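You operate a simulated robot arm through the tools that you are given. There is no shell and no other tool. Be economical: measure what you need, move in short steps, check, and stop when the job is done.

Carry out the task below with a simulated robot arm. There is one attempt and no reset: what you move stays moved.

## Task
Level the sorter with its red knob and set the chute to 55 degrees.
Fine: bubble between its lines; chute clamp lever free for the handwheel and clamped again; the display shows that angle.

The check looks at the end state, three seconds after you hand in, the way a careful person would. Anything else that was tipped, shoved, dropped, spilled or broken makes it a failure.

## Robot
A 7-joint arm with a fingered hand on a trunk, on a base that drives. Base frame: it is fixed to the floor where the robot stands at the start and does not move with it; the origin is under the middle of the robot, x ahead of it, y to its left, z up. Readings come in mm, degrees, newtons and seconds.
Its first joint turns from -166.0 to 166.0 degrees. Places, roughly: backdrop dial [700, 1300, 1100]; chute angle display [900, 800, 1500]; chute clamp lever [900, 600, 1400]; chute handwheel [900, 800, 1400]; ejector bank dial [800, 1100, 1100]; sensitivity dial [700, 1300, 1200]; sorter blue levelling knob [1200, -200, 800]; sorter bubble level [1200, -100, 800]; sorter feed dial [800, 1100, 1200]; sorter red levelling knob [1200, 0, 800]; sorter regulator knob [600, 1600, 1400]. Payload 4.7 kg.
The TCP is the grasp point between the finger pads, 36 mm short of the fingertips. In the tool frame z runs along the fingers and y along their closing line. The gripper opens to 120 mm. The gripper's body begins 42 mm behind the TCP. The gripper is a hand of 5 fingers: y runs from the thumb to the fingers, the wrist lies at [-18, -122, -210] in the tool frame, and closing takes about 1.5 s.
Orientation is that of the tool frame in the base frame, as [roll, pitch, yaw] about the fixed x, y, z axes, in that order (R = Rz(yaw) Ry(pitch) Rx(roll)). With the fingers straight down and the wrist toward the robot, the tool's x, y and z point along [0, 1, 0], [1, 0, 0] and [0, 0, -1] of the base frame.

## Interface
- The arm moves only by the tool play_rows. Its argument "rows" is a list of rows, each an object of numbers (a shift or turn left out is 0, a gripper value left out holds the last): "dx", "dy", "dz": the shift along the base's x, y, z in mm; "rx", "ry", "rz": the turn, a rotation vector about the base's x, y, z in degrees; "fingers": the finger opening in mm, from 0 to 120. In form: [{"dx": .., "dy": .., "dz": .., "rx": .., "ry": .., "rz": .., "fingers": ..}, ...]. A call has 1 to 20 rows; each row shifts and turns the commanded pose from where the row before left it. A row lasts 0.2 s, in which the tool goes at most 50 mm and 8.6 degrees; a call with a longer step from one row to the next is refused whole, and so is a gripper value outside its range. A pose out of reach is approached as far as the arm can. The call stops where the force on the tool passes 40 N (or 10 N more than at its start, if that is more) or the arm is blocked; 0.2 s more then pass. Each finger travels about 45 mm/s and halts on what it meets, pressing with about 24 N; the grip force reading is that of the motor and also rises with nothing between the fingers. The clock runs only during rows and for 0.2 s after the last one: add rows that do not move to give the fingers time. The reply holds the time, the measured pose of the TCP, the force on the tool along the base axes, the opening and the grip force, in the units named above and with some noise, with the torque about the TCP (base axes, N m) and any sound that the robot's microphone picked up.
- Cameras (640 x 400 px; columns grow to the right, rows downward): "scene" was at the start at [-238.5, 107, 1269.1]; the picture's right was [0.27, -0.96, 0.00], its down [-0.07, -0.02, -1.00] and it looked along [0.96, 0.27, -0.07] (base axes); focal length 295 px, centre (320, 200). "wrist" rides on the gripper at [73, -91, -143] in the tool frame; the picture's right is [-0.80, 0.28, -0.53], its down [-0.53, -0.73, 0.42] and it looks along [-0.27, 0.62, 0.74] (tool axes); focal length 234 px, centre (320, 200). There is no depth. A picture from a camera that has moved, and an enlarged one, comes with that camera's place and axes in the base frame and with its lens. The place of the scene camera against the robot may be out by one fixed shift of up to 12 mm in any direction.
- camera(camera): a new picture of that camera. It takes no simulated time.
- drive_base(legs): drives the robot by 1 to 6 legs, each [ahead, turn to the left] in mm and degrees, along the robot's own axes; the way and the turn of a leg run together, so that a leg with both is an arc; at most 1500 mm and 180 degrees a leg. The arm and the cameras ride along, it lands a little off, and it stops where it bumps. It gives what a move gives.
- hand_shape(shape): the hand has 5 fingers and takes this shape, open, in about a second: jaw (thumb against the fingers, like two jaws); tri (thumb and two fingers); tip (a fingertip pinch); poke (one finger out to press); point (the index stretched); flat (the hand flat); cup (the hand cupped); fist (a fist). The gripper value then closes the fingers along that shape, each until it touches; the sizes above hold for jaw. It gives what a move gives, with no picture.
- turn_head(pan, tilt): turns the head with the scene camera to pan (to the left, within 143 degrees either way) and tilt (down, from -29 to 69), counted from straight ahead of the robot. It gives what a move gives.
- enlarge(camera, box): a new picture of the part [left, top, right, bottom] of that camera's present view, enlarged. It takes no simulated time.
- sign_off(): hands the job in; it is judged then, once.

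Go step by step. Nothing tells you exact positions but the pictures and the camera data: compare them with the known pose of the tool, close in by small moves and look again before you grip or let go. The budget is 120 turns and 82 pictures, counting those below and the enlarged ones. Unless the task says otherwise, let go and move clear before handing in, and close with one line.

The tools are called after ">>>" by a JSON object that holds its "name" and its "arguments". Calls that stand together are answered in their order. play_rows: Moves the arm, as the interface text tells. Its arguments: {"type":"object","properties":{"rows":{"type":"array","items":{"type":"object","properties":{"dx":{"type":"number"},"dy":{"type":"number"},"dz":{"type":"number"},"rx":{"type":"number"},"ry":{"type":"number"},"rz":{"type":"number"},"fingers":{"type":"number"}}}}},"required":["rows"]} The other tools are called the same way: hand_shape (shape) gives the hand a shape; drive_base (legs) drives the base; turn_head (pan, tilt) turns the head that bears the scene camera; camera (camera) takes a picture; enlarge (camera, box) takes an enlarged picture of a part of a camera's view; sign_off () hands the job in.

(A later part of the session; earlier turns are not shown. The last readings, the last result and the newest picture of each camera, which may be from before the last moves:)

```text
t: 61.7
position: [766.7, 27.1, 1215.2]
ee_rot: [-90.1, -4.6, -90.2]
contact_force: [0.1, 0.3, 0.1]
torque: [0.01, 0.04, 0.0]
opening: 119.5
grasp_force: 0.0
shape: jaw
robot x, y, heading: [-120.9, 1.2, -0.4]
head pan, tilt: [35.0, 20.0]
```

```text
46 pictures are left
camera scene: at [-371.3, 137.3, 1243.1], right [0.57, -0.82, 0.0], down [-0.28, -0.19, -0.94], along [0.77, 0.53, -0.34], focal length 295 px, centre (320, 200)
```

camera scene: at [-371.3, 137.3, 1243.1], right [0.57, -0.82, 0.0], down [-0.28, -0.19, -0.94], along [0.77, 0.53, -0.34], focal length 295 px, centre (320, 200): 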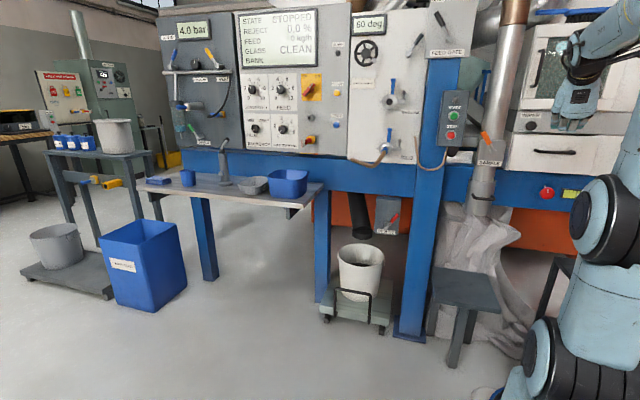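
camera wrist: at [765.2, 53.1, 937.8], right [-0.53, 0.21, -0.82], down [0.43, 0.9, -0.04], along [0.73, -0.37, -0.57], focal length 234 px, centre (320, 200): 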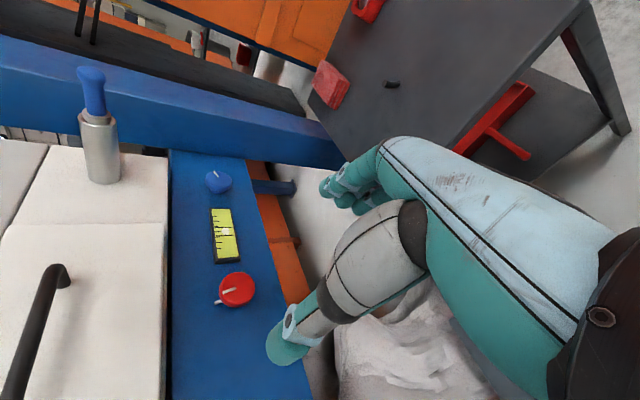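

The machine front is angled about 18° (the wall runs from the knobs [1158, 18] to the wheel [894, 775]). The path to the left is clear, so I back up, shift left and face the chute panel squarely.

>>> {"name": "drive_base", "arguments": {"legs": [[-500, 0], [0, 36], [600, 0], [0, -17.5]]}}

>>> {"name": "turn_head", "arguments": {"pan": 5, "tilt": 0}}

>>> {"name": "camera", "arguments": {"camera": "scene"}}

```text
t: 70.3
position: [699.7, 654.0, 1214.2]
ee_rot: [-90.1, -4.5, -72.1]
contact_force: [-0.1, 0.2, 0.8]
torque: [0.01, 0.0, 0.0]
opening: 119.6
grasp_force: 0.0
shape: jaw
robot x, y, heading: [-135.4, 349.1, 18.0]
head pan, tilt: [35.0, 20.0]
```

```text
t: 71.3
position: [700.0, 654.2, 1214.8]
ee_rot: [-90.1, -4.5, -71.9]
contact_force: [-0.5, 0.4, -1.0]
torque: [-0.04, -0.01, 0.03]
opening: 120.1
grasp_force: 0.0
shape: jaw
robot x, y, heading: [-135.0, 349.0, 17.9]
head pan, tilt: [5.0, 0.0]
```

```text
45 pictures are left
camera scene: at [-387.6, 363.7, 1275.4], right [0.39, -0.92, 0.0], down [0.0, 0.0, -1.0], along [0.92, 0.39, 0.0], focal length 295 px, centre (320, 200)
```

scene: 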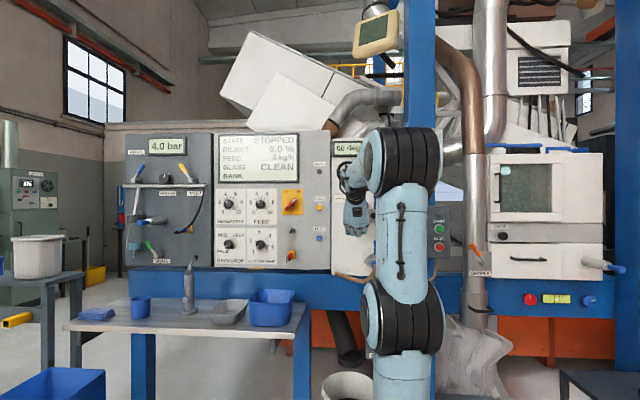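

The panel is now face-on, but the arm hides the lever from the head. I look with the wrist camera.

>>> {"name": "camera", "arguments": {"camera": "wrist"}}

>>> {"name": "enlarge", "arguments": {"camera": "scene", "box": [320, 130, 460, 250]}}

```text
44 pictures are left
camera wrist: at [585.3, 548.3, 1311.0], right [-0.74, 0.58, -0.34], down [0.22, 0.69, 0.69], along [0.63, 0.43, -0.64], focal length 234 px, centre (320, 200)
```

wrist: 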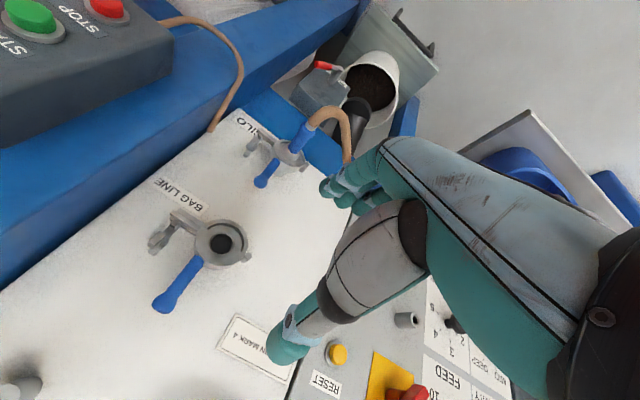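

```text
3.33 times, centred on (390, 190) of scene
camera zoom: at [-387.6, 363.7, 1275.4], right [0.39, -0.92, 0.0], down [0.0, 0.0, -1.0], along [0.92, 0.39, 0.0], focal length 983 px, centre (87, 233)
```

zoom: 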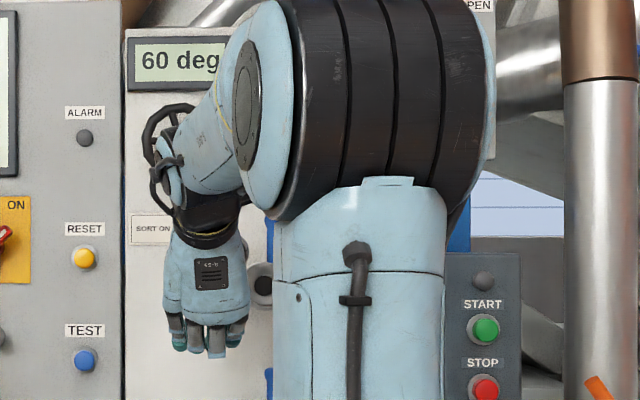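

I raise the hand to wheel height, standing off 150 mm, while rolling it to wrist-left so the wrist camera looks across at the lever.

>>> {"name": "play_rows", "arguments": {"rows": [{"dx": -10, "dz": 5, "rx": -7.6, "ry": -2.5}, {"dx": -10, "dz": 5, "rx": -7.6, "ry": -2.5}, {"dz": 10, "dy": 8, "rx": -7.6, "ry": -2.5}, {"dz": 20, "dy": 8, "rx": -7.6, "ry": -2.5}, {"dz": 20, "dy": 8, "rx": -7.6, "ry": -2.5}, {"dz": 20, "dy": 8, "rx": -7.6, "ry": -2.5}, {"dz": 20, "dy": 8, "rx": -7.6, "ry": -2.5}, {"dz": 20, "dy": 8, "rx": -7.6, "ry": -2.5}, {"dz": 20, "dy": 8, "rx": -7.6, "ry": -2.5}, {"dz": 20, "dy": 8, "dx": 15, "rx": -7.6, "ry": -2.5}, {"dz": 20, "dy": 8, "dx": 15, "rx": -7.6, "ry": -2.5}, {"dx": 15}, {}, {}]}}

>>> {"name": "camera", "arguments": {"camera": "wrist"}}

>>> {"name": "camera", "arguments": {"camera": "scene"}}

```text
t: 74.3
position: [725.0, 728.7, 1395.4]
ee_rot: [84.9, -87.5, 113.2]
contact_force: [-0.2, 0.0, 0.4]
torque: [0.01, -0.01, 0.02]
opening: 119.7
grasp_force: 0.0
shape: jaw
robot x, y, heading: [-133.0, 352.6, 17.6]
head pan, tilt: [5.0, 0.0]
```

```text
42 pictures are left
camera wrist: at [559.9, 772.3, 1462.5], right [-0.4, -0.46, -0.79], down [0.18, 0.81, -0.56], along [0.9, -0.37, -0.24], focal length 234 px, centre (320, 200)
```

wrist: 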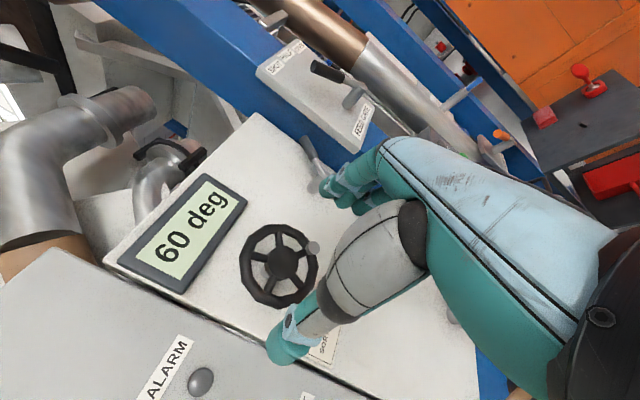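

```text
41 pictures are left
camera scene: at [-387.6, 363.7, 1275.4], right [0.39, -0.92, 0.0], down [0.0, 0.0, -1.0], along [0.92, 0.39, 0.0], focal length 295 px, centre (320, 200)
```

scene: 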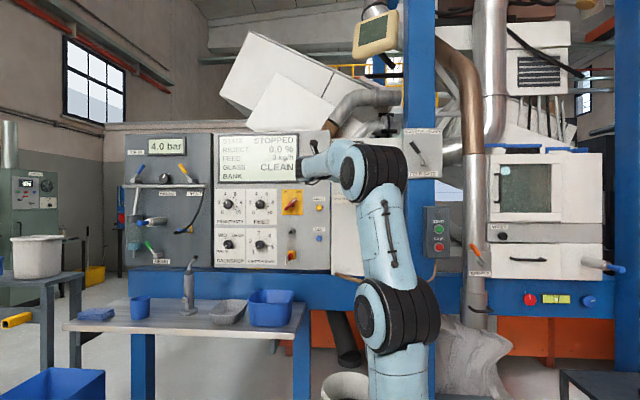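

The whole panel is in view. I zoom onto the clamp lever.

>>> {"name": "enlarge", "arguments": {"camera": "wrist", "box": [220, 100, 380, 210]}}

```text
3.64 times, centred on (300, 155) of wrist
camera zoom: at [559.9, 772.3, 1462.5], right [-0.4, -0.46, -0.79], down [0.18, 0.81, -0.56], along [0.9, -0.37, -0.24], focal length 852 px, centre (393, 364)
```

zoom: 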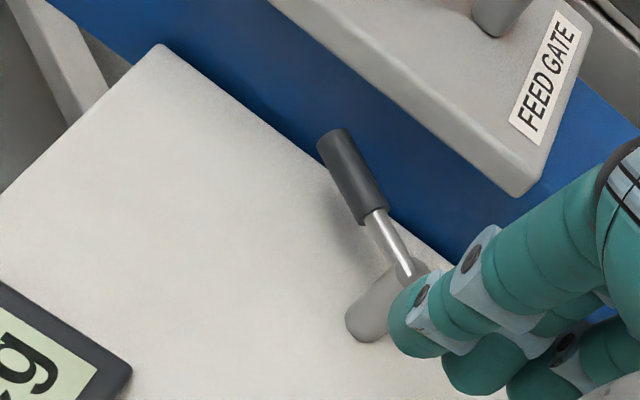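

The lever (pivot ≈ [906, 588, 1386], tip ≈ [916, 546, 1450]) leans right, close beside the feed-gate box, so it should swing left to free. I'll use a single finger to push it from its right side near mid-length.

>>> {"name": "hand_shape", "arguments": {"shape": "poke"}}

>>> {"name": "camera", "arguments": {"camera": "wrist"}}

```text
t: 75.2
position: [725.0, 727.5, 1395.6]
ee_rot: [84.5, -87.5, 113.6]
contact_force: [1.1, -1.1, -0.5]
torque: [0.02, -0.02, -0.02]
opening: 0.0
grasp_force: 0.0
shape: poke
robot x, y, heading: [-138.0, 352.4, 17.8]
head pan, tilt: [5.0, 0.0]
```

```text
39 pictures are left
camera wrist: at [559.9, 772.2, 1462.5], right [-0.4, -0.46, -0.79], down [0.18, 0.81, -0.56], along [0.9, -0.37, -0.24], focal length 234 px, centre (320, 200)
```

wrist: 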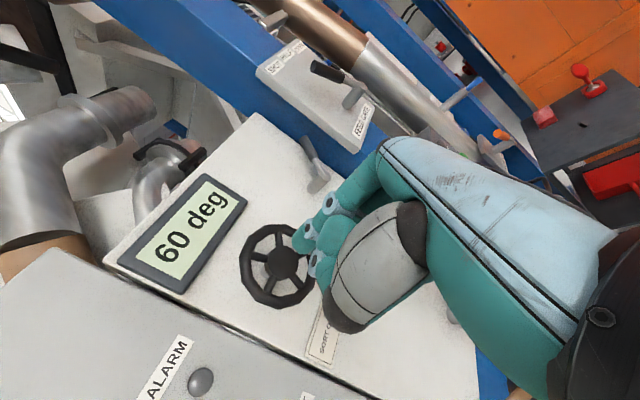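

>>> {"name": "hand_shape", "arguments": {"shape": "point"}}

>>> {"name": "camera", "arguments": {"camera": "wrist"}}

```text
t: 76.1
position: [725.1, 726.6, 1394.8]
ee_rot: [86.0, -87.4, 112.1]
contact_force: [0.0, 0.2, -0.1]
torque: [0.02, 0.01, -0.04]
opening: 0.0
grasp_force: 0.1
shape: point
robot x, y, heading: [-135.7, 351.4, 17.8]
head pan, tilt: [5.0, 0.0]
```

```text
38 pictures are left
camera wrist: at [559.9, 772.2, 1462.5], right [-0.4, -0.46, -0.79], down [0.18, 0.81, -0.56], along [0.9, -0.37, -0.24], focal length 234 px, centre (320, 200)
```

wrist: 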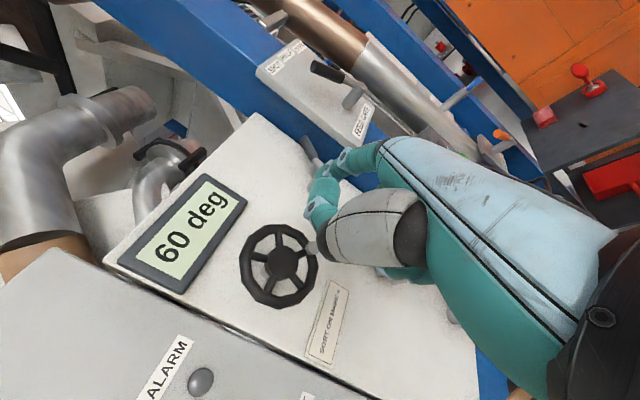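

>>> {"name": "hand_shape", "arguments": {"shape": "tip"}}

>>> {"name": "camera", "arguments": {"camera": "wrist"}}

```text
t: 77.0
position: [725.3, 726.5, 1395.6]
ee_rot: [86.4, -87.4, 111.8]
contact_force: [-0.7, 0.3, -0.1]
torque: [-0.01, -0.04, 0.0]
opening: 120.1
grasp_force: 0.1
shape: tip
robot x, y, heading: [-134.5, 350.8, 18.0]
head pan, tilt: [5.0, 0.0]
```

```text
37 pictures are left
camera wrist: at [559.9, 772.2, 1462.5], right [-0.4, -0.46, -0.79], down [0.18, 0.81, -0.56], along [0.9, -0.37, -0.24], focal length 234 px, centre (320, 200)
```

wrist: 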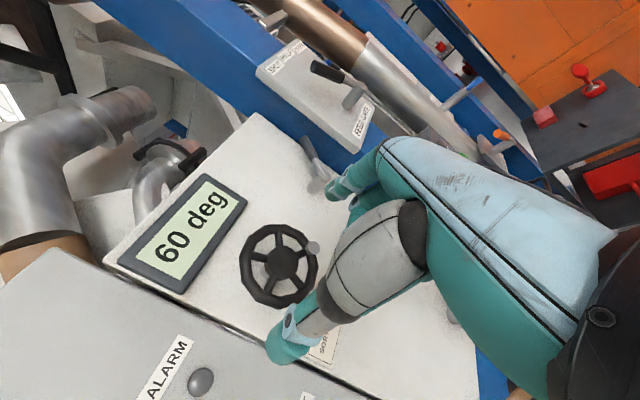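

>>> {"name": "play_rows", "arguments": {"rows": [{"fingers": 45}, {}, {}, {}, {}, {}, {}, {}, {}]}}

>>> {"name": "camera", "arguments": {"camera": "wrist"}}

```text
t: 79.0
position: [724.9, 727.2, 1395.5]
ee_rot: [85.7, -87.6, 112.4]
contact_force: [-0.1, -0.5, -0.7]
torque: [-0.01, -0.02, 0.02]
opening: 46.1
grasp_force: 0.1
shape: tip
robot x, y, heading: [-131.5, 348.2, 17.7]
head pan, tilt: [5.0, 0.0]
```

```text
36 pictures are left
camera wrist: at [559.9, 772.2, 1462.5], right [-0.4, -0.46, -0.79], down [0.18, 0.81, -0.56], along [0.9, -0.37, -0.24], focal length 234 px, centre (320, 200)
```

wrist: 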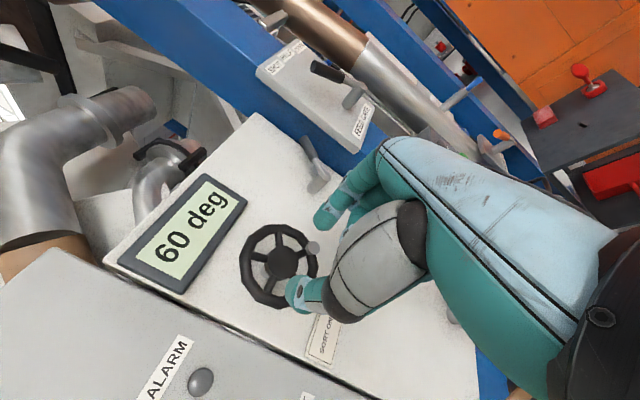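

The fingertip pinch position matches the tool geometry. I move sideways right about 195 mm to stand in front of the lever, 110 mm off.

>>> {"name": "play_rows", "arguments": {"rows": [{"dx": 10, "dy": -31, "dz": 4}, {"dx": 10, "dy": -31, "dz": 4}, {"dx": 10, "dy": -31, "dz": 4}, {"dx": 10, "dy": -31, "dz": 4}, {"dx": 10, "dy": -31, "dz": 2}, {"dx": 10, "dy": -31}, {}, {}]}}

>>> {"name": "camera", "arguments": {"camera": "wrist"}}

>>> {"name": "enlarge", "arguments": {"camera": "scene", "box": [320, 90, 460, 180]}}

```text
t: 80.8
position: [786.0, 540.2, 1414.8]
ee_rot: [83.3, -87.5, 114.8]
contact_force: [-0.7, -0.1, 0.6]
torque: [0.0, 0.01, -0.03]
opening: 45.6
grasp_force: 0.0
shape: tip
robot x, y, heading: [-133.3, 351.6, 17.9]
head pan, tilt: [5.0, 0.0]
```

```text
35 pictures are left
camera wrist: at [620.8, 584.8, 1481.5], right [-0.4, -0.46, -0.79], down [0.18, 0.81, -0.56], along [0.9, -0.37, -0.24], focal length 234 px, centre (320, 200)
```

wrist: 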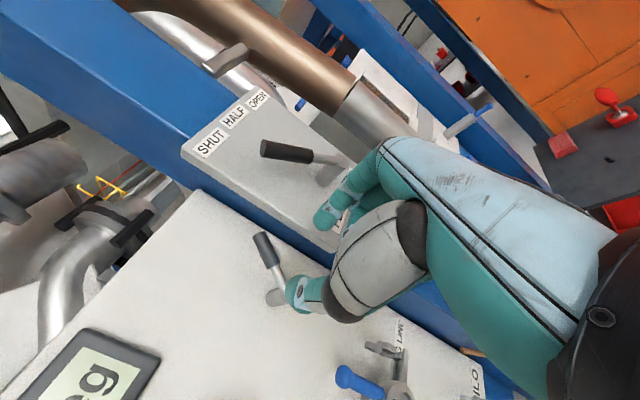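

```text
4.44 times, centred on (390, 135) of scene
camera zoom: at [-387.6, 363.7, 1275.5], right [0.39, -0.92, 0.0], down [0.0, 0.0, -1.0], along [0.92, 0.39, 0.0], focal length 1311 px, centre (9, 489)
```

zoom: 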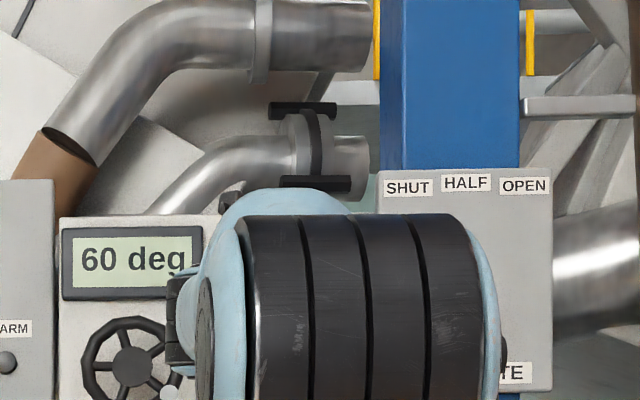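

Estimates agree: lever pivot [906, 590, 1389], tip [916, 546, 1447]. I approach along the wall normal, pausing before contact depth.

>>> {"name": "play_rows", "arguments": {"rows": [{"dx": 19, "dy": 7}, {"dx": 19, "dy": 6}, {"dx": 19, "dy": 6}, {"dx": 14, "dy": 5}, {}]}}

>>> {"name": "camera", "arguments": {"camera": "wrist"}}

```text
t: 82.0
position: [855.5, 563.5, 1411.5]
ee_rot: [83.4, -87.5, 114.8]
contact_force: [0.4, 0.0, -0.4]
torque: [-0.04, -0.03, 0.03]
opening: 45.8
grasp_force: 0.1
shape: tip
robot x, y, heading: [-138.9, 349.0, 17.8]
head pan, tilt: [5.0, 0.0]
```

```text
33 pictures are left
camera wrist: at [690.9, 608.8, 1479.5], right [-0.4, -0.46, -0.79], down [0.18, 0.81, -0.56], along [0.9, -0.37, -0.24], focal length 234 px, centre (320, 200)
```

wrist: 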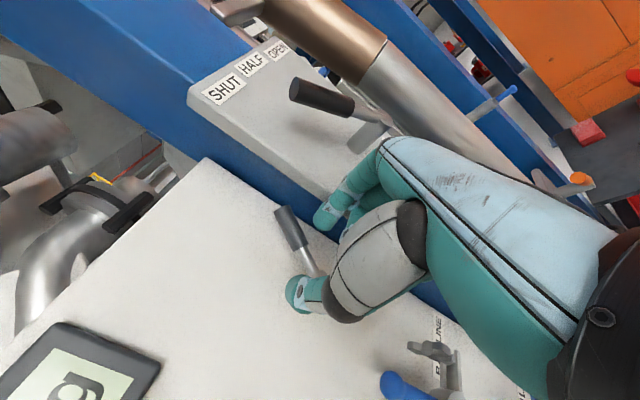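

>>> {"name": "play_rows", "arguments": {"rows": [{"dx": 10, "dy": 0}, {"dx": 9, "dy": 2}, {"dx": 9, "dy": 3}, {"dx": 9, "dy": 3}, {}]}}

>>> {"name": "camera", "arguments": {"camera": "wrist"}}

```text
t: 82.7
position: [876.5, 569.0, 1416.5]
ee_rot: [78.8, -87.7, 119.3]
contact_force: [-25.7, 7.7, -6.8]
torque: [0.29, -0.07, -1.14]
opening: 40.7
grasp_force: 0.0
shape: tip
robot x, y, heading: [-135.9, 351.5, 18.2]
head pan, tilt: [5.0, 0.0]
stopped in row 3: the force on the tool passed its limit at 52 N (the readings are from after the stop); the commanded pose is now the measured one
```

```text
32 pictures are left
camera wrist: at [711.0, 614.6, 1483.1], right [-0.4, -0.46, -0.8], down [0.19, 0.81, -0.56], along [0.9, -0.37, -0.23], focal length 234 px, centre (320, 200)
```

wrist: 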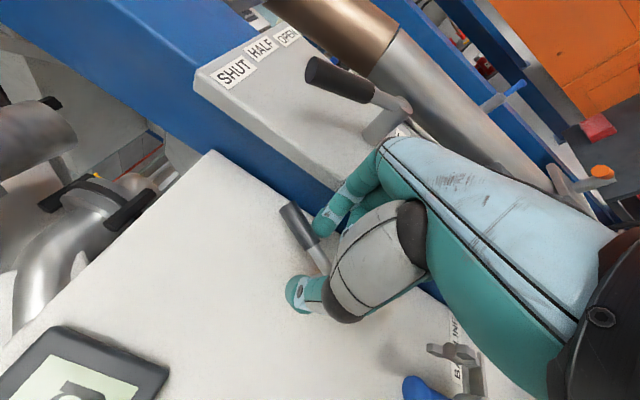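

The hand's knuckle met the feed-gate box front (lever untouched). I back off, yaw the hand 30° so that it comes in from the left of the box, and re-approach.

>>> {"name": "play_rows", "arguments": {"rows": [{"dx": -14, "dy": -4}, {"dx": -14, "dy": -4}, {"dx": -14, "dy": -4}, {"dx": -15, "dy": -5}, {"dx": -1, "dy": 9, "rz": -7}, {"dx": -1, "dy": 8, "rz": -7}, {"dx": -1, "dy": 8, "rz": -7}, {"dx": -1, "dy": 8, "rz": -7}, {"dx": -1, "dy": 8, "rz": -2, "fingers": 50}, {}, {}]}}

>>> {"name": "camera", "arguments": {"camera": "wrist"}}

```text
t: 85.1
position: [816.6, 592.9, 1414.3]
ee_rot: [81.1, -87.5, 87.0]
contact_force: [0.2, 0.5, -1.1]
torque: [-0.01, 0.0, 0.01]
opening: 49.5
grasp_force: 0.1
shape: tip
robot x, y, heading: [-137.1, 352.7, 18.0]
head pan, tilt: [5.0, 0.0]
```

```text
31 pictures are left
camera wrist: at [696.0, 714.4, 1481.4], right [-0.57, -0.2, -0.8], down [0.57, 0.61, -0.56], along [0.59, -0.77, -0.24], focal length 234 px, centre (320, 200)
```

wrist: 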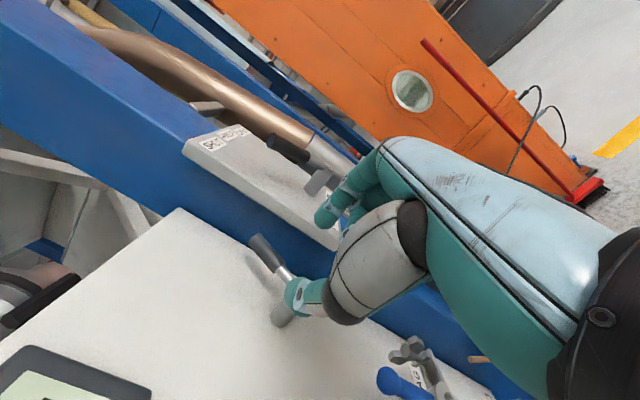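

Good view, and the estimates still agree. I slide in along the hand's axis.

>>> {"name": "play_rows", "arguments": {"rows": [{"dx": 15, "dy": -3}, {"dx": 15, "dy": -3}, {"dx": 12, "dy": -3}, {"dx": 10, "dy": -2}, {"dx": 8, "dy": -2}, {}]}}

>>> {"name": "camera", "arguments": {"camera": "wrist"}}

```text
t: 86.5
position: [876.1, 579.6, 1414.6]
ee_rot: [79.6, -87.5, 88.6]
contact_force: [-0.2, -0.4, -0.1]
torque: [0.01, 0.01, 0.02]
opening: 49.4
grasp_force: 0.1
shape: tip
robot x, y, heading: [-135.9, 353.5, 17.9]
head pan, tilt: [5.0, 0.0]
```

```text
30 pictures are left
camera wrist: at [755.5, 701.3, 1480.9], right [-0.57, -0.2, -0.8], down [0.57, 0.61, -0.56], along [0.59, -0.77, -0.24], focal length 234 px, centre (320, 200)
```

wrist: 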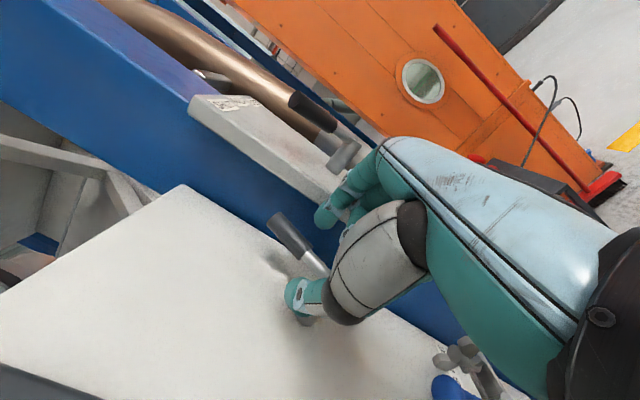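

>>> {"name": "play_rows", "arguments": {"rows": [{"dx": 6, "dy": -1}, {"dx": 5, "dy": -1}, {"dx": 5, "dy": -1}, {}]}}

>>> {"name": "enlarge", "arguments": {"camera": "wrist", "box": [230, 150, 430, 350]}}

```text
t: 87.5
position: [892.6, 577.1, 1414.9]
ee_rot: [80.2, -87.7, 88.0]
contact_force: [-0.1, 0.6, 0.4]
torque: [-0.02, 0.01, -0.02]
opening: 49.8
grasp_force: 0.0
shape: tip
robot x, y, heading: [-133.5, 352.0, 17.8]
head pan, tilt: [5.0, 0.0]
```

```text
2.00 times, centred on (330, 250) of wrist
camera zoom: at [771.8, 698.7, 1481.5], right [-0.57, -0.2, -0.8], down [0.57, 0.61, -0.56], along [0.59, -0.77, -0.24], focal length 468 px, centre (300, 100)
```

zoom: 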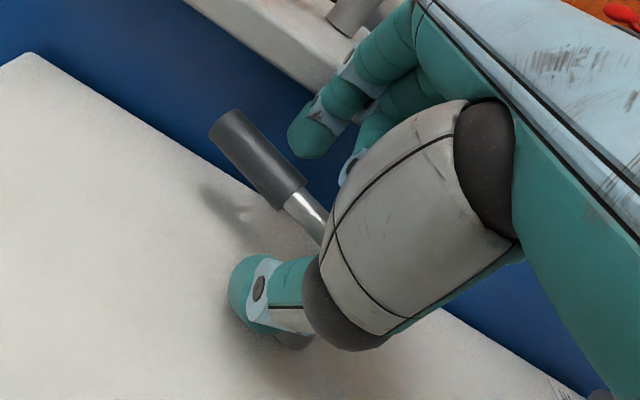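

The lever lies between thumb and index with no contact. I close gently on it.

>>> {"name": "play_rows", "arguments": {"rows": [{"fingers": 35}, {"fingers": 25}, {"fingers": 18}, {"fingers": 12}, {"fingers": 8}, {}, {}, {}]}}

>>> {"name": "enlarge", "arguments": {"camera": "wrist", "box": [230, 150, 430, 350]}}

```text
t: 89.3
position: [892.7, 576.6, 1414.6]
ee_rot: [79.8, -87.5, 88.3]
contact_force: [9.3, 2.0, 1.1]
torque: [0.0, -0.01, 0.07]
opening: 11.0
grasp_force: 24.6
shape: tip
robot x, y, heading: [-135.8, 346.3, 17.9]
head pan, tilt: [5.0, 0.0]
```

```text
2.00 times, centred on (330, 250) of wrist
camera zoom: at [772.4, 699.2, 1480.8], right [-0.57, -0.2, -0.79], down [0.57, 0.61, -0.56], along [0.59, -0.77, -0.24], focal length 468 px, centre (300, 100)
```

zoom: 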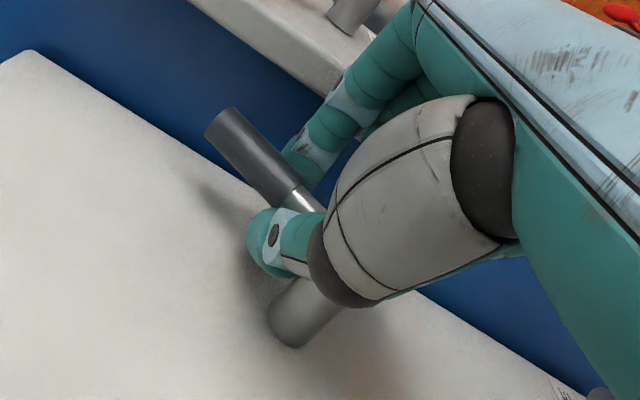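

Pinched firmly. I swing the lever left along its arc by about 40°.

>>> {"name": "play_rows", "arguments": {"rows": [{"dx": -0.8, "dy": 2.4, "dz": 1.6}, {"dx": -0.8, "dy": 2.4, "dz": 1.4}, {"dx": -0.8, "dy": 2.5, "dz": 1.1}, {"dx": -0.9, "dy": 2.6, "dz": 1}, {"dx": -0.9, "dy": 2.7, "dz": 0.7}, {"dx": -0.9, "dy": 2.8, "dz": 0.4}, {"dx": -0.9, "dy": 2.8, "dz": 0.1}, {"dx": -0.9, "dy": 2.8, "dz": 0}, {}]}}

>>> {"name": "camera", "arguments": {"camera": "wrist"}}

```text
t: 91.3
position: [887.5, 598.4, 1422.0]
ee_rot: [78.3, -87.7, 89.8]
contact_force: [17.4, -1.0, 7.5]
torque: [-0.24, -0.3, -0.04]
opening: 10.2
grasp_force: 23.1
shape: tip
robot x, y, heading: [-135.9, 348.3, 18.1]
head pan, tilt: [5.0, 0.0]
```

```text
27 pictures are left
camera wrist: at [765.7, 719.4, 1487.7], right [-0.57, -0.2, -0.8], down [0.57, 0.61, -0.56], along [0.59, -0.77, -0.24], focal length 234 px, centre (320, 200)
```

wrist: 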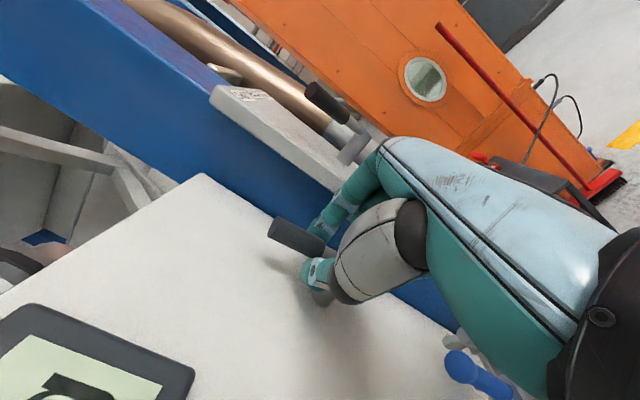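

The lever turns with the pinch. I continue the arc to the left until it meets a stop.

>>> {"name": "play_rows", "arguments": {"rows": [{"dx": -0.9, "dy": 2.8, "dz": -0.4}, {"dx": -0.9, "dy": 2.8, "dz": -0.5}, {"dx": -0.9, "dy": 2.7, "dz": -0.9}, {"dx": -0.9, "dy": 2.7, "dz": -1}, {"dx": -0.8, "dy": 2.4, "dz": -1.4}, {"dx": -0.8, "dy": 2.4, "dz": -1.4}, {"dx": -0.7, "dy": 2.2, "dz": -1.8}, {"dx": -0.7, "dy": 2.1, "dz": -1.9}, {"dx": -0.6, "dy": 1.9, "dz": -2.2}, {"dx": -0.6, "dy": 1.8, "dz": -2.3}, {}]}}

>>> {"name": "camera", "arguments": {"camera": "wrist"}}

```text
t: 92.9
position: [882.8, 610.4, 1416.9]
ee_rot: [75.4, -87.5, 92.6]
contact_force: [21.7, -0.5, 12.8]
torque: [-0.24, -0.45, -0.01]
opening: 9.1
grasp_force: 24.5
shape: tip
robot x, y, heading: [-135.3, 349.5, 17.8]
head pan, tilt: [5.0, 0.0]
stopped in row 7: the force on the tool passed its limit at 42 N (the readings are from after the stop); the commanded pose is now the measured one
```

```text
26 pictures are left
camera wrist: at [761.1, 732.5, 1483.1], right [-0.57, -0.2, -0.8], down [0.57, 0.61, -0.56], along [0.59, -0.77, -0.23], focal length 234 px, centre (320, 200)
```

wrist: 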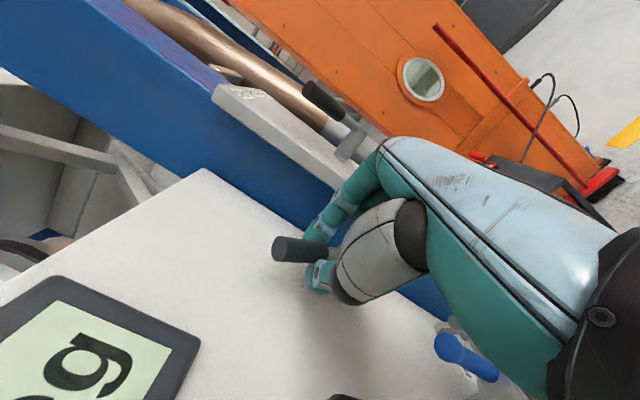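

>>> {"name": "play_rows", "arguments": {"rows": [{"dx": 2, "dy": 0.6, "dz": 1}, {"dx": -0.8, "dy": 2.4, "dz": -1.4}, {"dx": -0.8, "dy": 2.3, "dz": -1.6}, {"dx": -0.7, "dy": 2, "dz": -1.9}, {"dx": -0.6, "dy": 1.9, "dz": -2}, {"dx": -0.6, "dy": 1.7, "dz": -2.2}, {"dx": -0.6, "dy": 1.6, "dz": -2.3}, {}]}}

>>> {"name": "camera", "arguments": {"camera": "wrist"}}

```text
t: 93.8
position: [881.9, 611.9, 1416.0]
ee_rot: [71.9, -87.6, 95.7]
contact_force: [21.9, -7.8, 11.1]
torque: [-0.23, -0.38, -0.13]
opening: 8.6
grasp_force: 24.1
shape: tip
robot x, y, heading: [-138.5, 347.1, 17.5]
head pan, tilt: [5.0, 0.0]
stopped in row 4: the force on the tool passed its limit at 42 N (the readings are from after the stop); the commanded pose is now the measured one
```

```text
25 pictures are left
camera wrist: at [761.4, 735.4, 1482.6], right [-0.57, -0.19, -0.8], down [0.57, 0.6, -0.55], along [0.59, -0.77, -0.23], focal length 234 px, centre (320, 200)
```

wrist: 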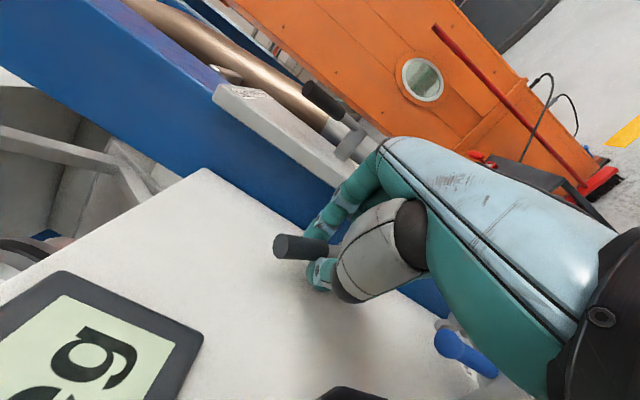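

The lever has come up against its left stop, roughly mirror to where it began. I release it, retreat and look at it and the wheel.

>>> {"name": "play_rows", "arguments": {"rows": [{"fingers": 20}, {"fingers": 35}, {"fingers": 50}, {"fingers": 50}, {}, {}, {}]}}

>>> {"name": "play_rows", "arguments": {"rows": [{"dx": -8, "dy": 1}, {"dx": -15, "dy": 3}, {"dx": -25, "dy": 5}, {"dx": -30, "dy": 6}, {"dx": -30, "dy": 6}, {"rz": 7}, {"rz": 7}, {"rz": 7}, {"rz": 7, "dx": -10, "dy": 20}, {"dx": -10, "dy": 30, "dz": -5}, {"dx": -10, "dy": 30, "dz": -5}, {"dx": -10, "dy": 20, "dz": -5}, {}]}}

>>> {"name": "camera", "arguments": {"camera": "wrist"}}

```text
t: 95.4
position: [880.3, 615.9, 1416.6]
ee_rot: [68.7, -87.7, 99.0]
contact_force: [0.8, -0.1, 0.7]
torque: [0.01, -0.01, -0.04]
opening: 49.6
grasp_force: 0.1
shape: tip
robot x, y, heading: [-134.5, 353.1, 17.8]
head pan, tilt: [5.0, 0.0]
```

```text
t: 98.2
position: [734.8, 736.3, 1401.5]
ee_rot: [71.7, -87.6, 124.1]
contact_force: [0.0, 0.4, 0.7]
torque: [-0.01, 0.03, 0.0]
opening: 50.1
grasp_force: 0.0
shape: tip
robot x, y, heading: [-132.9, 352.7, 17.8]
head pan, tilt: [5.0, 0.0]
```

```text
24 pictures are left
camera wrist: at [569.8, 787.5, 1467.6], right [-0.41, -0.44, -0.8], down [0.22, 0.8, -0.55], along [0.88, -0.4, -0.23], focal length 234 px, centre (320, 200)
```

wrist: 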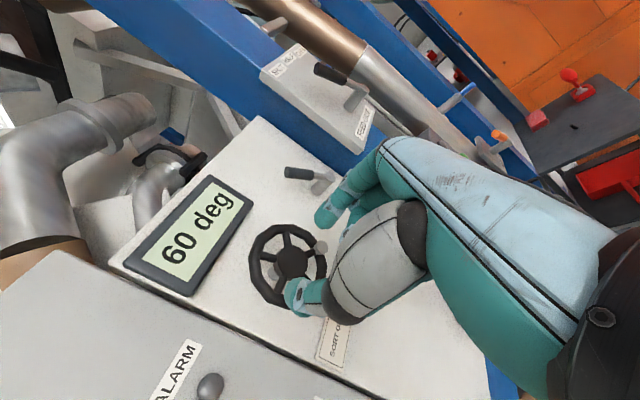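

The clamp lever is now swung left and the wheel is visible. I'll pinch the white crank knob (≈ [850, 716, 1366]) and circle it; first I line up in front of it.

>>> {"name": "play_rows", "arguments": {"rows": [{"dx": 5, "dy": -17, "dz": -11}, {"dx": 6, "dy": -17, "dz": -11}, {"dx": 6, "dy": -17, "dz": -12}, {"dx": 15, "dy": 5}, {"dx": 15, "dy": 5}, {"dx": 8, "dy": 3}, {}, {}]}}

>>> {"name": "camera", "arguments": {"camera": "wrist"}}

```text
t: 100.0
position: [788.5, 699.0, 1366.3]
ee_rot: [70.6, -87.7, 125.3]
contact_force: [0.1, 0.2, -0.3]
torque: [-0.03, 0.0, 0.01]
opening: 49.8
grasp_force: 0.0
shape: tip
robot x, y, heading: [-132.9, 348.9, 17.9]
head pan, tilt: [5.0, 0.0]
```

```text
23 pictures are left
camera wrist: at [624.7, 749.7, 1433.2], right [-0.41, -0.44, -0.8], down [0.22, 0.8, -0.55], along [0.88, -0.4, -0.23], focal length 234 px, centre (320, 200)
```

wrist: 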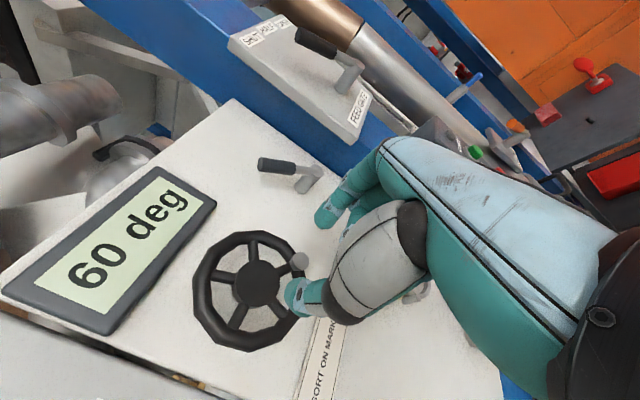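

>>> {"name": "play_rows", "arguments": {"rows": [{"dx": 10, "dy": 3, "dz": -1}, {"dx": 9, "dy": 2, "dz": -1}, {"dx": 9, "dy": 2, "dz": -1}, {"dx": 8, "dy": 2}, {}]}}

>>> {"name": "enlarge", "arguments": {"camera": "wrist", "box": [200, 180, 400, 340]}}

```text
t: 101.2
position: [823.4, 706.1, 1364.4]
ee_rot: [69.5, -87.6, 126.4]
contact_force: [-0.6, 0.1, 0.6]
torque: [0.02, -0.01, -0.03]
opening: 49.4
grasp_force: 0.1
shape: tip
robot x, y, heading: [-135.6, 349.8, 17.4]
head pan, tilt: [5.0, 0.0]
```

```text
2.50 times, centred on (300, 260) of wrist
camera zoom: at [660.0, 757.3, 1430.8], right [-0.41, -0.44, -0.8], down [0.22, 0.8, -0.55], along [0.88, -0.4, -0.23], focal length 585 px, centre (370, 50)
```

zoom: 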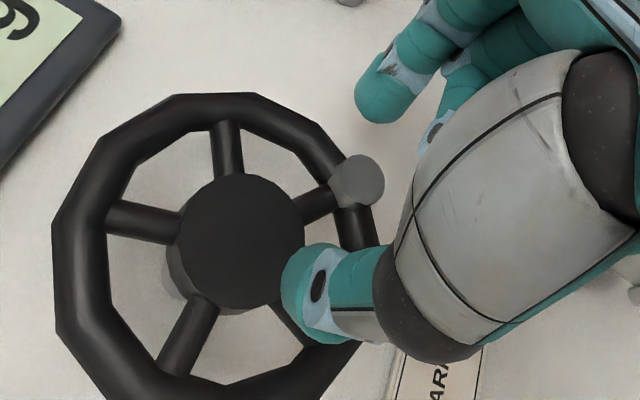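

The knob sits midway between thumb and index. I close on it.

>>> {"name": "play_rows", "arguments": {"rows": [{"fingers": 38}, {"fingers": 28}, {"fingers": 20}, {"fingers": 14}, {"fingers": 10}, {}, {}, {}]}}

>>> {"name": "enlarge", "arguments": {"camera": "wrist", "box": [200, 180, 400, 340]}}

```text
t: 103.0
position: [823.3, 706.3, 1365.2]
ee_rot: [70.2, -87.7, 125.6]
contact_force: [-1.3, 1.0, 1.2]
torque: [0.01, 0.0, 0.03]
opening: 10.4
grasp_force: 0.0
shape: tip
robot x, y, heading: [-134.2, 350.2, 17.8]
head pan, tilt: [5.0, 0.0]
```

```text
2.50 times, centred on (300, 260) of wrist
camera zoom: at [659.9, 757.3, 1430.7], right [-0.41, -0.44, -0.8], down [0.22, 0.8, -0.55], along [0.88, -0.4, -0.23], focal length 585 px, centre (370, 50)
```

zoom: 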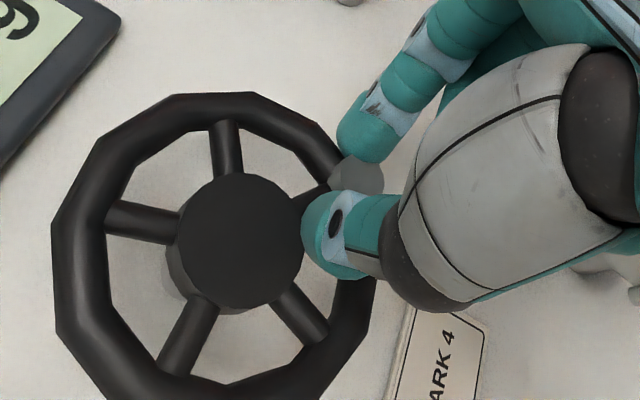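

The fingers reached 10 mm without gripping, so the tips are probably just in front of the knob. I reopen, advance 9 mm and close again.

>>> {"name": "play_rows", "arguments": {"rows": [{"fingers": 30}, {"fingers": 45}, {}, {}, {"dx": 5, "dy": 1.5}, {"dx": 4, "dy": 1}, {"fingers": 30}, {"fingers": 20}, {"fingers": 12}, {"fingers": 6}, {"fingers": 6}, {}, {}, {}]}}

>>> {"name": "enlarge", "arguments": {"camera": "wrist", "box": [200, 180, 400, 340]}}

```text
t: 106.0
position: [832.5, 710.4, 1364.1]
ee_rot: [69.7, -87.7, 126.1]
contact_force: [3.9, -0.9, 2.8]
torque: [0.14, -0.03, -0.11]
opening: 17.3
grasp_force: 24.2
shape: tip
robot x, y, heading: [-135.4, 350.6, 17.3]
head pan, tilt: [5.0, 0.0]
```

```text
2.50 times, centred on (300, 260) of wrist
camera zoom: at [669.2, 760.4, 1430.4], right [-0.41, -0.44, -0.8], down [0.22, 0.8, -0.55], along [0.88, -0.4, -0.23], focal length 585 px, centre (370, 50)
```

zoom: 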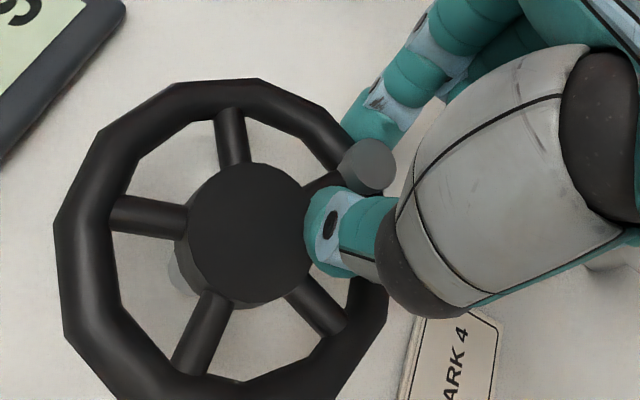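

The crank knob is gripped. I turn it 30° counter-clockwise as a test and read the display.

>>> {"name": "play_rows", "arguments": {"rows": [{"dx": 0.8, "dy": -2.4, "dz": 3.2}, {"dx": 0.65, "dy": -2, "dz": 3.4}, {"dx": 0.6, "dy": -1.8, "dz": 3.6}, {"dx": 0.5, "dy": -1.4, "dz": 3.7}, {"dx": 0.4, "dy": -1.1, "dz": 3.8}, {"dx": 0.3, "dy": -0.9, "dz": 3.9}, {}]}}

>>> {"name": "camera", "arguments": {"camera": "wrist"}}

```text
t: 107.6
position: [836.7, 701.3, 1384.8]
ee_rot: [70.5, -87.6, 125.3]
contact_force: [0.9, 4.2, 1.1]
torque: [0.08, -0.02, 0.12]
opening: 16.1
grasp_force: 24.0
shape: tip
robot x, y, heading: [-133.9, 351.3, 17.5]
head pan, tilt: [5.0, 0.0]
```

```text
19 pictures are left
camera wrist: at [672.8, 751.7, 1451.2], right [-0.41, -0.44, -0.8], down [0.22, 0.8, -0.56], along [0.88, -0.4, -0.23], focal length 234 px, centre (320, 200)
```

wrist: 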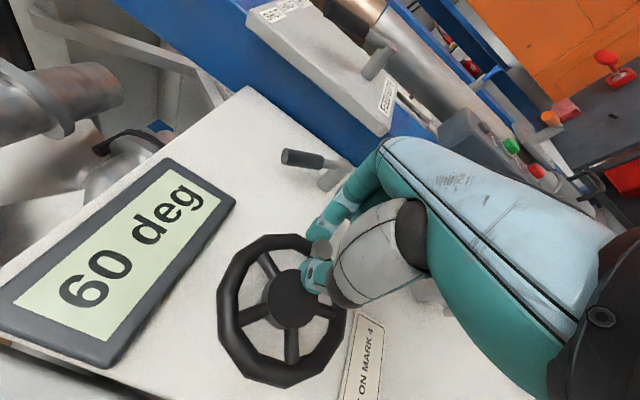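

>>> {"name": "play_rows", "arguments": {"rows": [{"dx": 0.2, "dy": -0.7, "dz": 8}, {"dx": -0.2, "dy": 0.7, "dz": 8}, {"dx": -0.65, "dy": 2, "dz": 7.7}, {"dx": -1.05, "dy": 3.2, "dz": 7.3}, {"dx": -1.4, "dy": 4.4, "dz": 6.6}, {"dx": -1.75, "dy": 5.3, "dz": 5.6}, {}]}}

>>> {"name": "camera", "arguments": {"camera": "wrist"}}

```text
t: 109.2
position: [832.5, 713.6, 1428.3]
ee_rot: [72.5, -87.7, 123.3]
contact_force: [16.0, -2.0, 2.6]
torque: [-0.12, -0.22, -0.2]
opening: 13.9
grasp_force: 24.0
shape: tip
robot x, y, heading: [-136.9, 348.7, 17.7]
head pan, tilt: [5.0, 0.0]
```

```text
18 pictures are left
camera wrist: at [668.7, 765.4, 1494.9], right [-0.41, -0.44, -0.8], down [0.22, 0.8, -0.55], along [0.88, -0.41, -0.23], focal length 234 px, centre (320, 200)
```

wrist: 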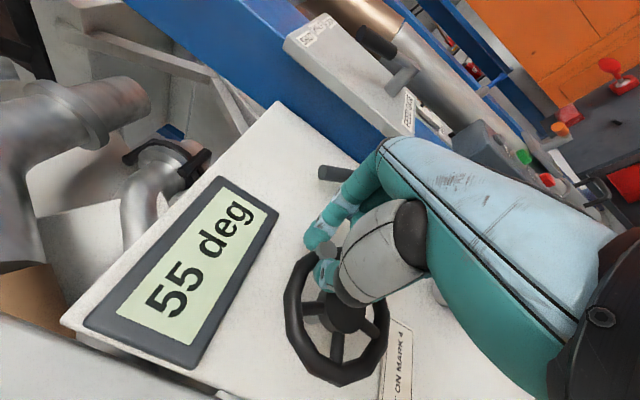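

The display shows 55. I release the knob and retreat, then recheck.

>>> {"name": "play_rows", "arguments": {"rows": [{"fingers": 20}, {"fingers": 35}, {"fingers": 50}, {}, {}, {}, {"dx": -10, "dy": -3}, {"dx": -20, "dy": -7}, {"dx": -30, "dy": -10}, {"dx": -30, "dy": -10}, {}]}}

>>> {"name": "camera", "arguments": {"camera": "wrist"}}

```text
t: 111.6
position: [739.5, 685.4, 1429.7]
ee_rot: [70.1, -87.7, 125.7]
contact_force: [-1.1, 0.5, 0.2]
torque: [0.02, -0.01, -0.01]
opening: 49.9
grasp_force: 0.1
shape: tip
robot x, y, heading: [-134.8, 352.8, 17.7]
head pan, tilt: [5.0, 0.0]
```

```text
17 pictures are left
camera wrist: at [575.1, 736.8, 1496.0], right [-0.41, -0.44, -0.8], down [0.22, 0.8, -0.55], along [0.88, -0.4, -0.23], focal length 234 px, centre (320, 200)
```

wrist: 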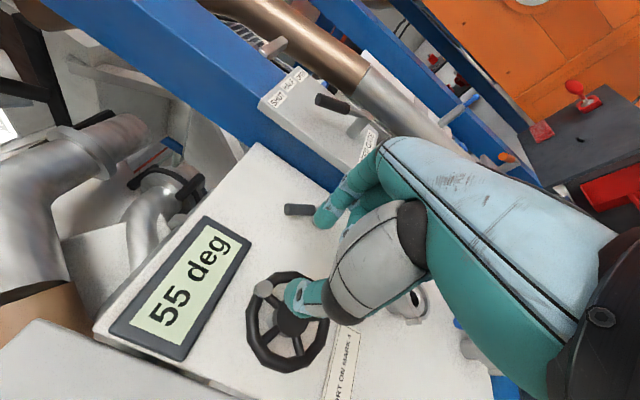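

55 is stable after release. Now I bring the hand back, yawed as before, to the clamp lever on its left-stop position.

>>> {"name": "play_rows", "arguments": {"rows": [{"dx": 8, "dy": -12, "dz": -3, "rz": -7}, {"dx": 12, "dy": -12, "dz": -3, "rz": -7}, {"dx": 14, "dy": -12, "dz": -3, "rz": -7}, {"dx": 15, "dy": -9, "dz": -3, "rz": -7}, {"dx": 15, "dy": -8, "dz": -1}, {}, {}]}}

>>> {"name": "camera", "arguments": {"camera": "wrist"}}

```text
t: 113.2
position: [805.8, 634.4, 1415.4]
ee_rot: [70.1, -87.7, 97.7]
contact_force: [-0.4, -0.6, 0.5]
torque: [0.0, 0.01, 0.0]
opening: 50.2
grasp_force: 0.0
shape: tip
robot x, y, heading: [-138.0, 350.5, 17.8]
head pan, tilt: [5.0, 0.0]
```

```text
16 pictures are left
camera wrist: at [684.9, 755.6, 1481.8], right [-0.57, -0.19, -0.8], down [0.57, 0.6, -0.55], along [0.59, -0.77, -0.23], focal length 234 px, centre (320, 200)
```

wrist: 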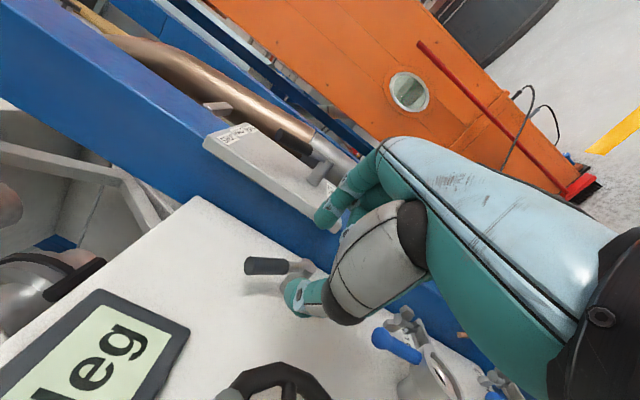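

Aligned as intended. I slide in along the hand's axis and pinch the lever stem.

>>> {"name": "play_rows", "arguments": {"rows": [{"dx": 15, "dy": -3}, {"dx": 15, "dy": -4}, {"dx": 15, "dy": -4}, {"dx": 12, "dy": -3}, {"dx": 10, "dy": -2}, {"dx": 9, "dy": -3}, {}]}}

>>> {"name": "enlarge", "arguments": {"camera": "wrist", "box": [230, 150, 430, 350]}}

```text
t: 114.8
position: [878.8, 612.6, 1415.2]
ee_rot: [69.8, -87.6, 98.0]
contact_force: [0.6, -0.3, 0.0]
torque: [0.0, 0.02, -0.02]
opening: 50.3
grasp_force: 0.1
shape: tip
robot x, y, heading: [-136.1, 347.8, 17.6]
head pan, tilt: [5.0, 0.0]
```

```text
2.00 times, centred on (330, 250) of wrist
camera zoom: at [759.2, 735.4, 1481.0], right [-0.57, -0.2, -0.8], down [0.57, 0.6, -0.55], along [0.59, -0.77, -0.23], focal length 468 px, centre (300, 100)
```

zoom: 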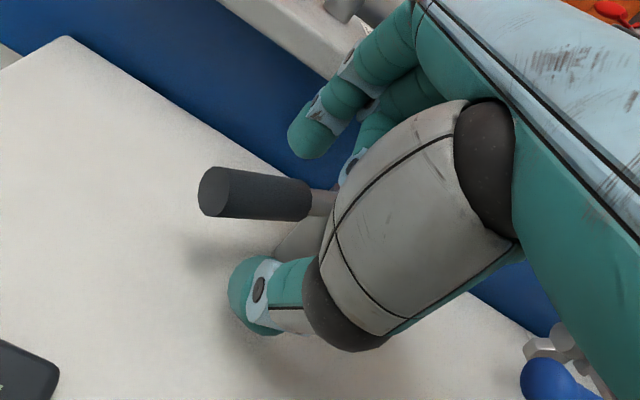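

>>> {"name": "play_rows", "arguments": {"rows": [{"dx": 3, "dy": 0.5, "fingers": 35}, {"fingers": 25}, {"fingers": 18}, {"fingers": 12}, {"fingers": 8}, {}, {}, {}]}}

>>> {"name": "play_rows", "arguments": {"rows": [{"dx": 0.85, "dy": -2.55, "dz": 1.1}, {"dx": 0.85, "dy": -2.55, "dz": 1.1}, {"dx": 0.87, "dy": -2.65, "dz": 0.6}, {"dx": 0.87, "dy": -2.65, "dz": 0.6}, {"dx": 0.88, "dy": -2.7, "dz": 0.1}, {"dx": 0.88, "dy": -2.7, "dz": 0.1}, {"dx": 0.88, "dy": -2.7, "dz": -0.4}, {"dx": 0.88, "dy": -2.7, "dz": -0.4}, {"dx": 0.85, "dy": -2.6, "dz": -0.9}, {"dx": 0.85, "dy": -2.6, "dz": -0.9}, {"dx": 0.8, "dy": -2.4, "dz": -1.35}, {"dx": 0.8, "dy": -2.4, "dz": -1.35}, {"dx": 0.5, "dy": -1.5, "dz": -1.2}, {"dx": 0.5, "dy": -1.5, "dz": -1.2}, {}]}}

>>> {"name": "camera", "arguments": {"camera": "wrist"}}

```text
t: 116.6
position: [883.6, 614.2, 1414.2]
ee_rot: [72.6, -87.6, 95.2]
contact_force: [13.4, -1.2, 2.5]
torque: [-0.05, -0.01, -0.03]
opening: 11.0
grasp_force: 24.4
shape: tip
robot x, y, heading: [-137.8, 349.7, 17.6]
head pan, tilt: [5.0, 0.0]
```

```text
t: 119.8
position: [895.2, 578.1, 1412.1]
ee_rot: [70.5, -87.7, 97.3]
contact_force: [15.5, 7.5, 14.2]
torque: [0.08, -0.04, 0.1]
opening: 11.6
grasp_force: 24.2
shape: tip
robot x, y, heading: [-133.7, 351.6, 17.6]
head pan, tilt: [5.0, 0.0]
```

```text
14 pictures are left
camera wrist: at [774.4, 701.5, 1477.6], right [-0.57, -0.19, -0.8], down [0.57, 0.6, -0.55], along [0.59, -0.77, -0.23], focal length 234 px, centre (320, 200)
```

wrist: 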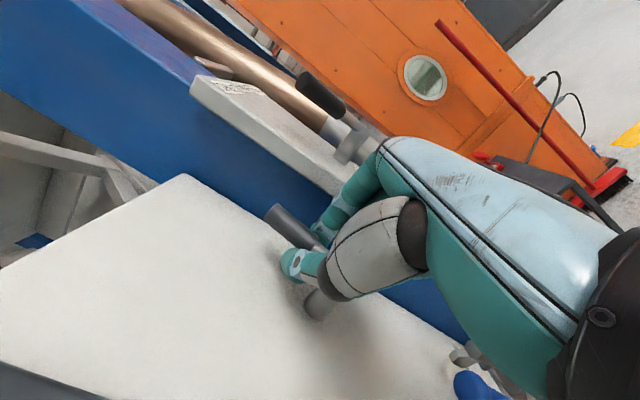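

The lever looks back at its starting angle. I push a little further to seat it on the stop.

>>> {"name": "play_rows", "arguments": {"rows": [{"dx": 0.6, "dy": -1.8, "dz": -1.5}, {"dx": 0.6, "dy": -1.8, "dz": -1.6}, {"dx": 0.6, "dy": -1.7, "dz": -1.7}, {}]}}

>>> {"name": "play_rows", "arguments": {"rows": [{"fingers": 20}, {"fingers": 35}, {"fingers": 50}, {}, {}, {}, {"dx": -8, "dy": 2}, {"dx": -15, "dy": 3}, {"dx": -25, "dy": 5}, {"dx": -30, "dy": 6}, {"dx": -30, "dy": 6}, {"rz": 7}, {"rz": 7}, {"rz": 7}, {"rz": 7, "dx": -10, "dy": 20}, {"dx": -10, "dy": 30}, {"dx": -10, "dy": 30}, {"dx": -10, "dy": 30}, {"dx": -10, "dy": 20}, {}]}}

>>> {"name": "camera", "arguments": {"camera": "wrist"}}

```text
t: 120.8
position: [897.2, 573.5, 1406.8]
ee_rot: [69.6, -87.7, 98.1]
contact_force: [18.9, 3.9, 18.5]
torque: [0.15, -0.05, -0.02]
opening: 11.1
grasp_force: 23.7
shape: tip
robot x, y, heading: [-132.1, 351.8, 17.9]
head pan, tilt: [5.0, 0.0]
```

```text
t: 125.0
position: [736.0, 727.0, 1408.2]
ee_rot: [71.0, -87.7, 124.8]
contact_force: [-0.9, -0.8, -1.1]
torque: [0.0, 0.0, 0.01]
opening: 49.9
grasp_force: 0.0
shape: tip
robot x, y, heading: [-135.8, 352.1, 17.6]
head pan, tilt: [5.0, 0.0]
```

```text
13 pictures are left
camera wrist: at [573.7, 777.9, 1473.0], right [-0.41, -0.44, -0.8], down [0.22, 0.8, -0.55], along [0.88, -0.4, -0.23], focal length 234 px, centre (320, 200)
```

wrist: 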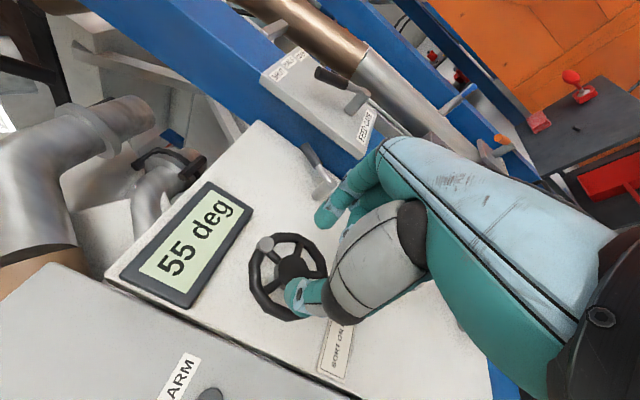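

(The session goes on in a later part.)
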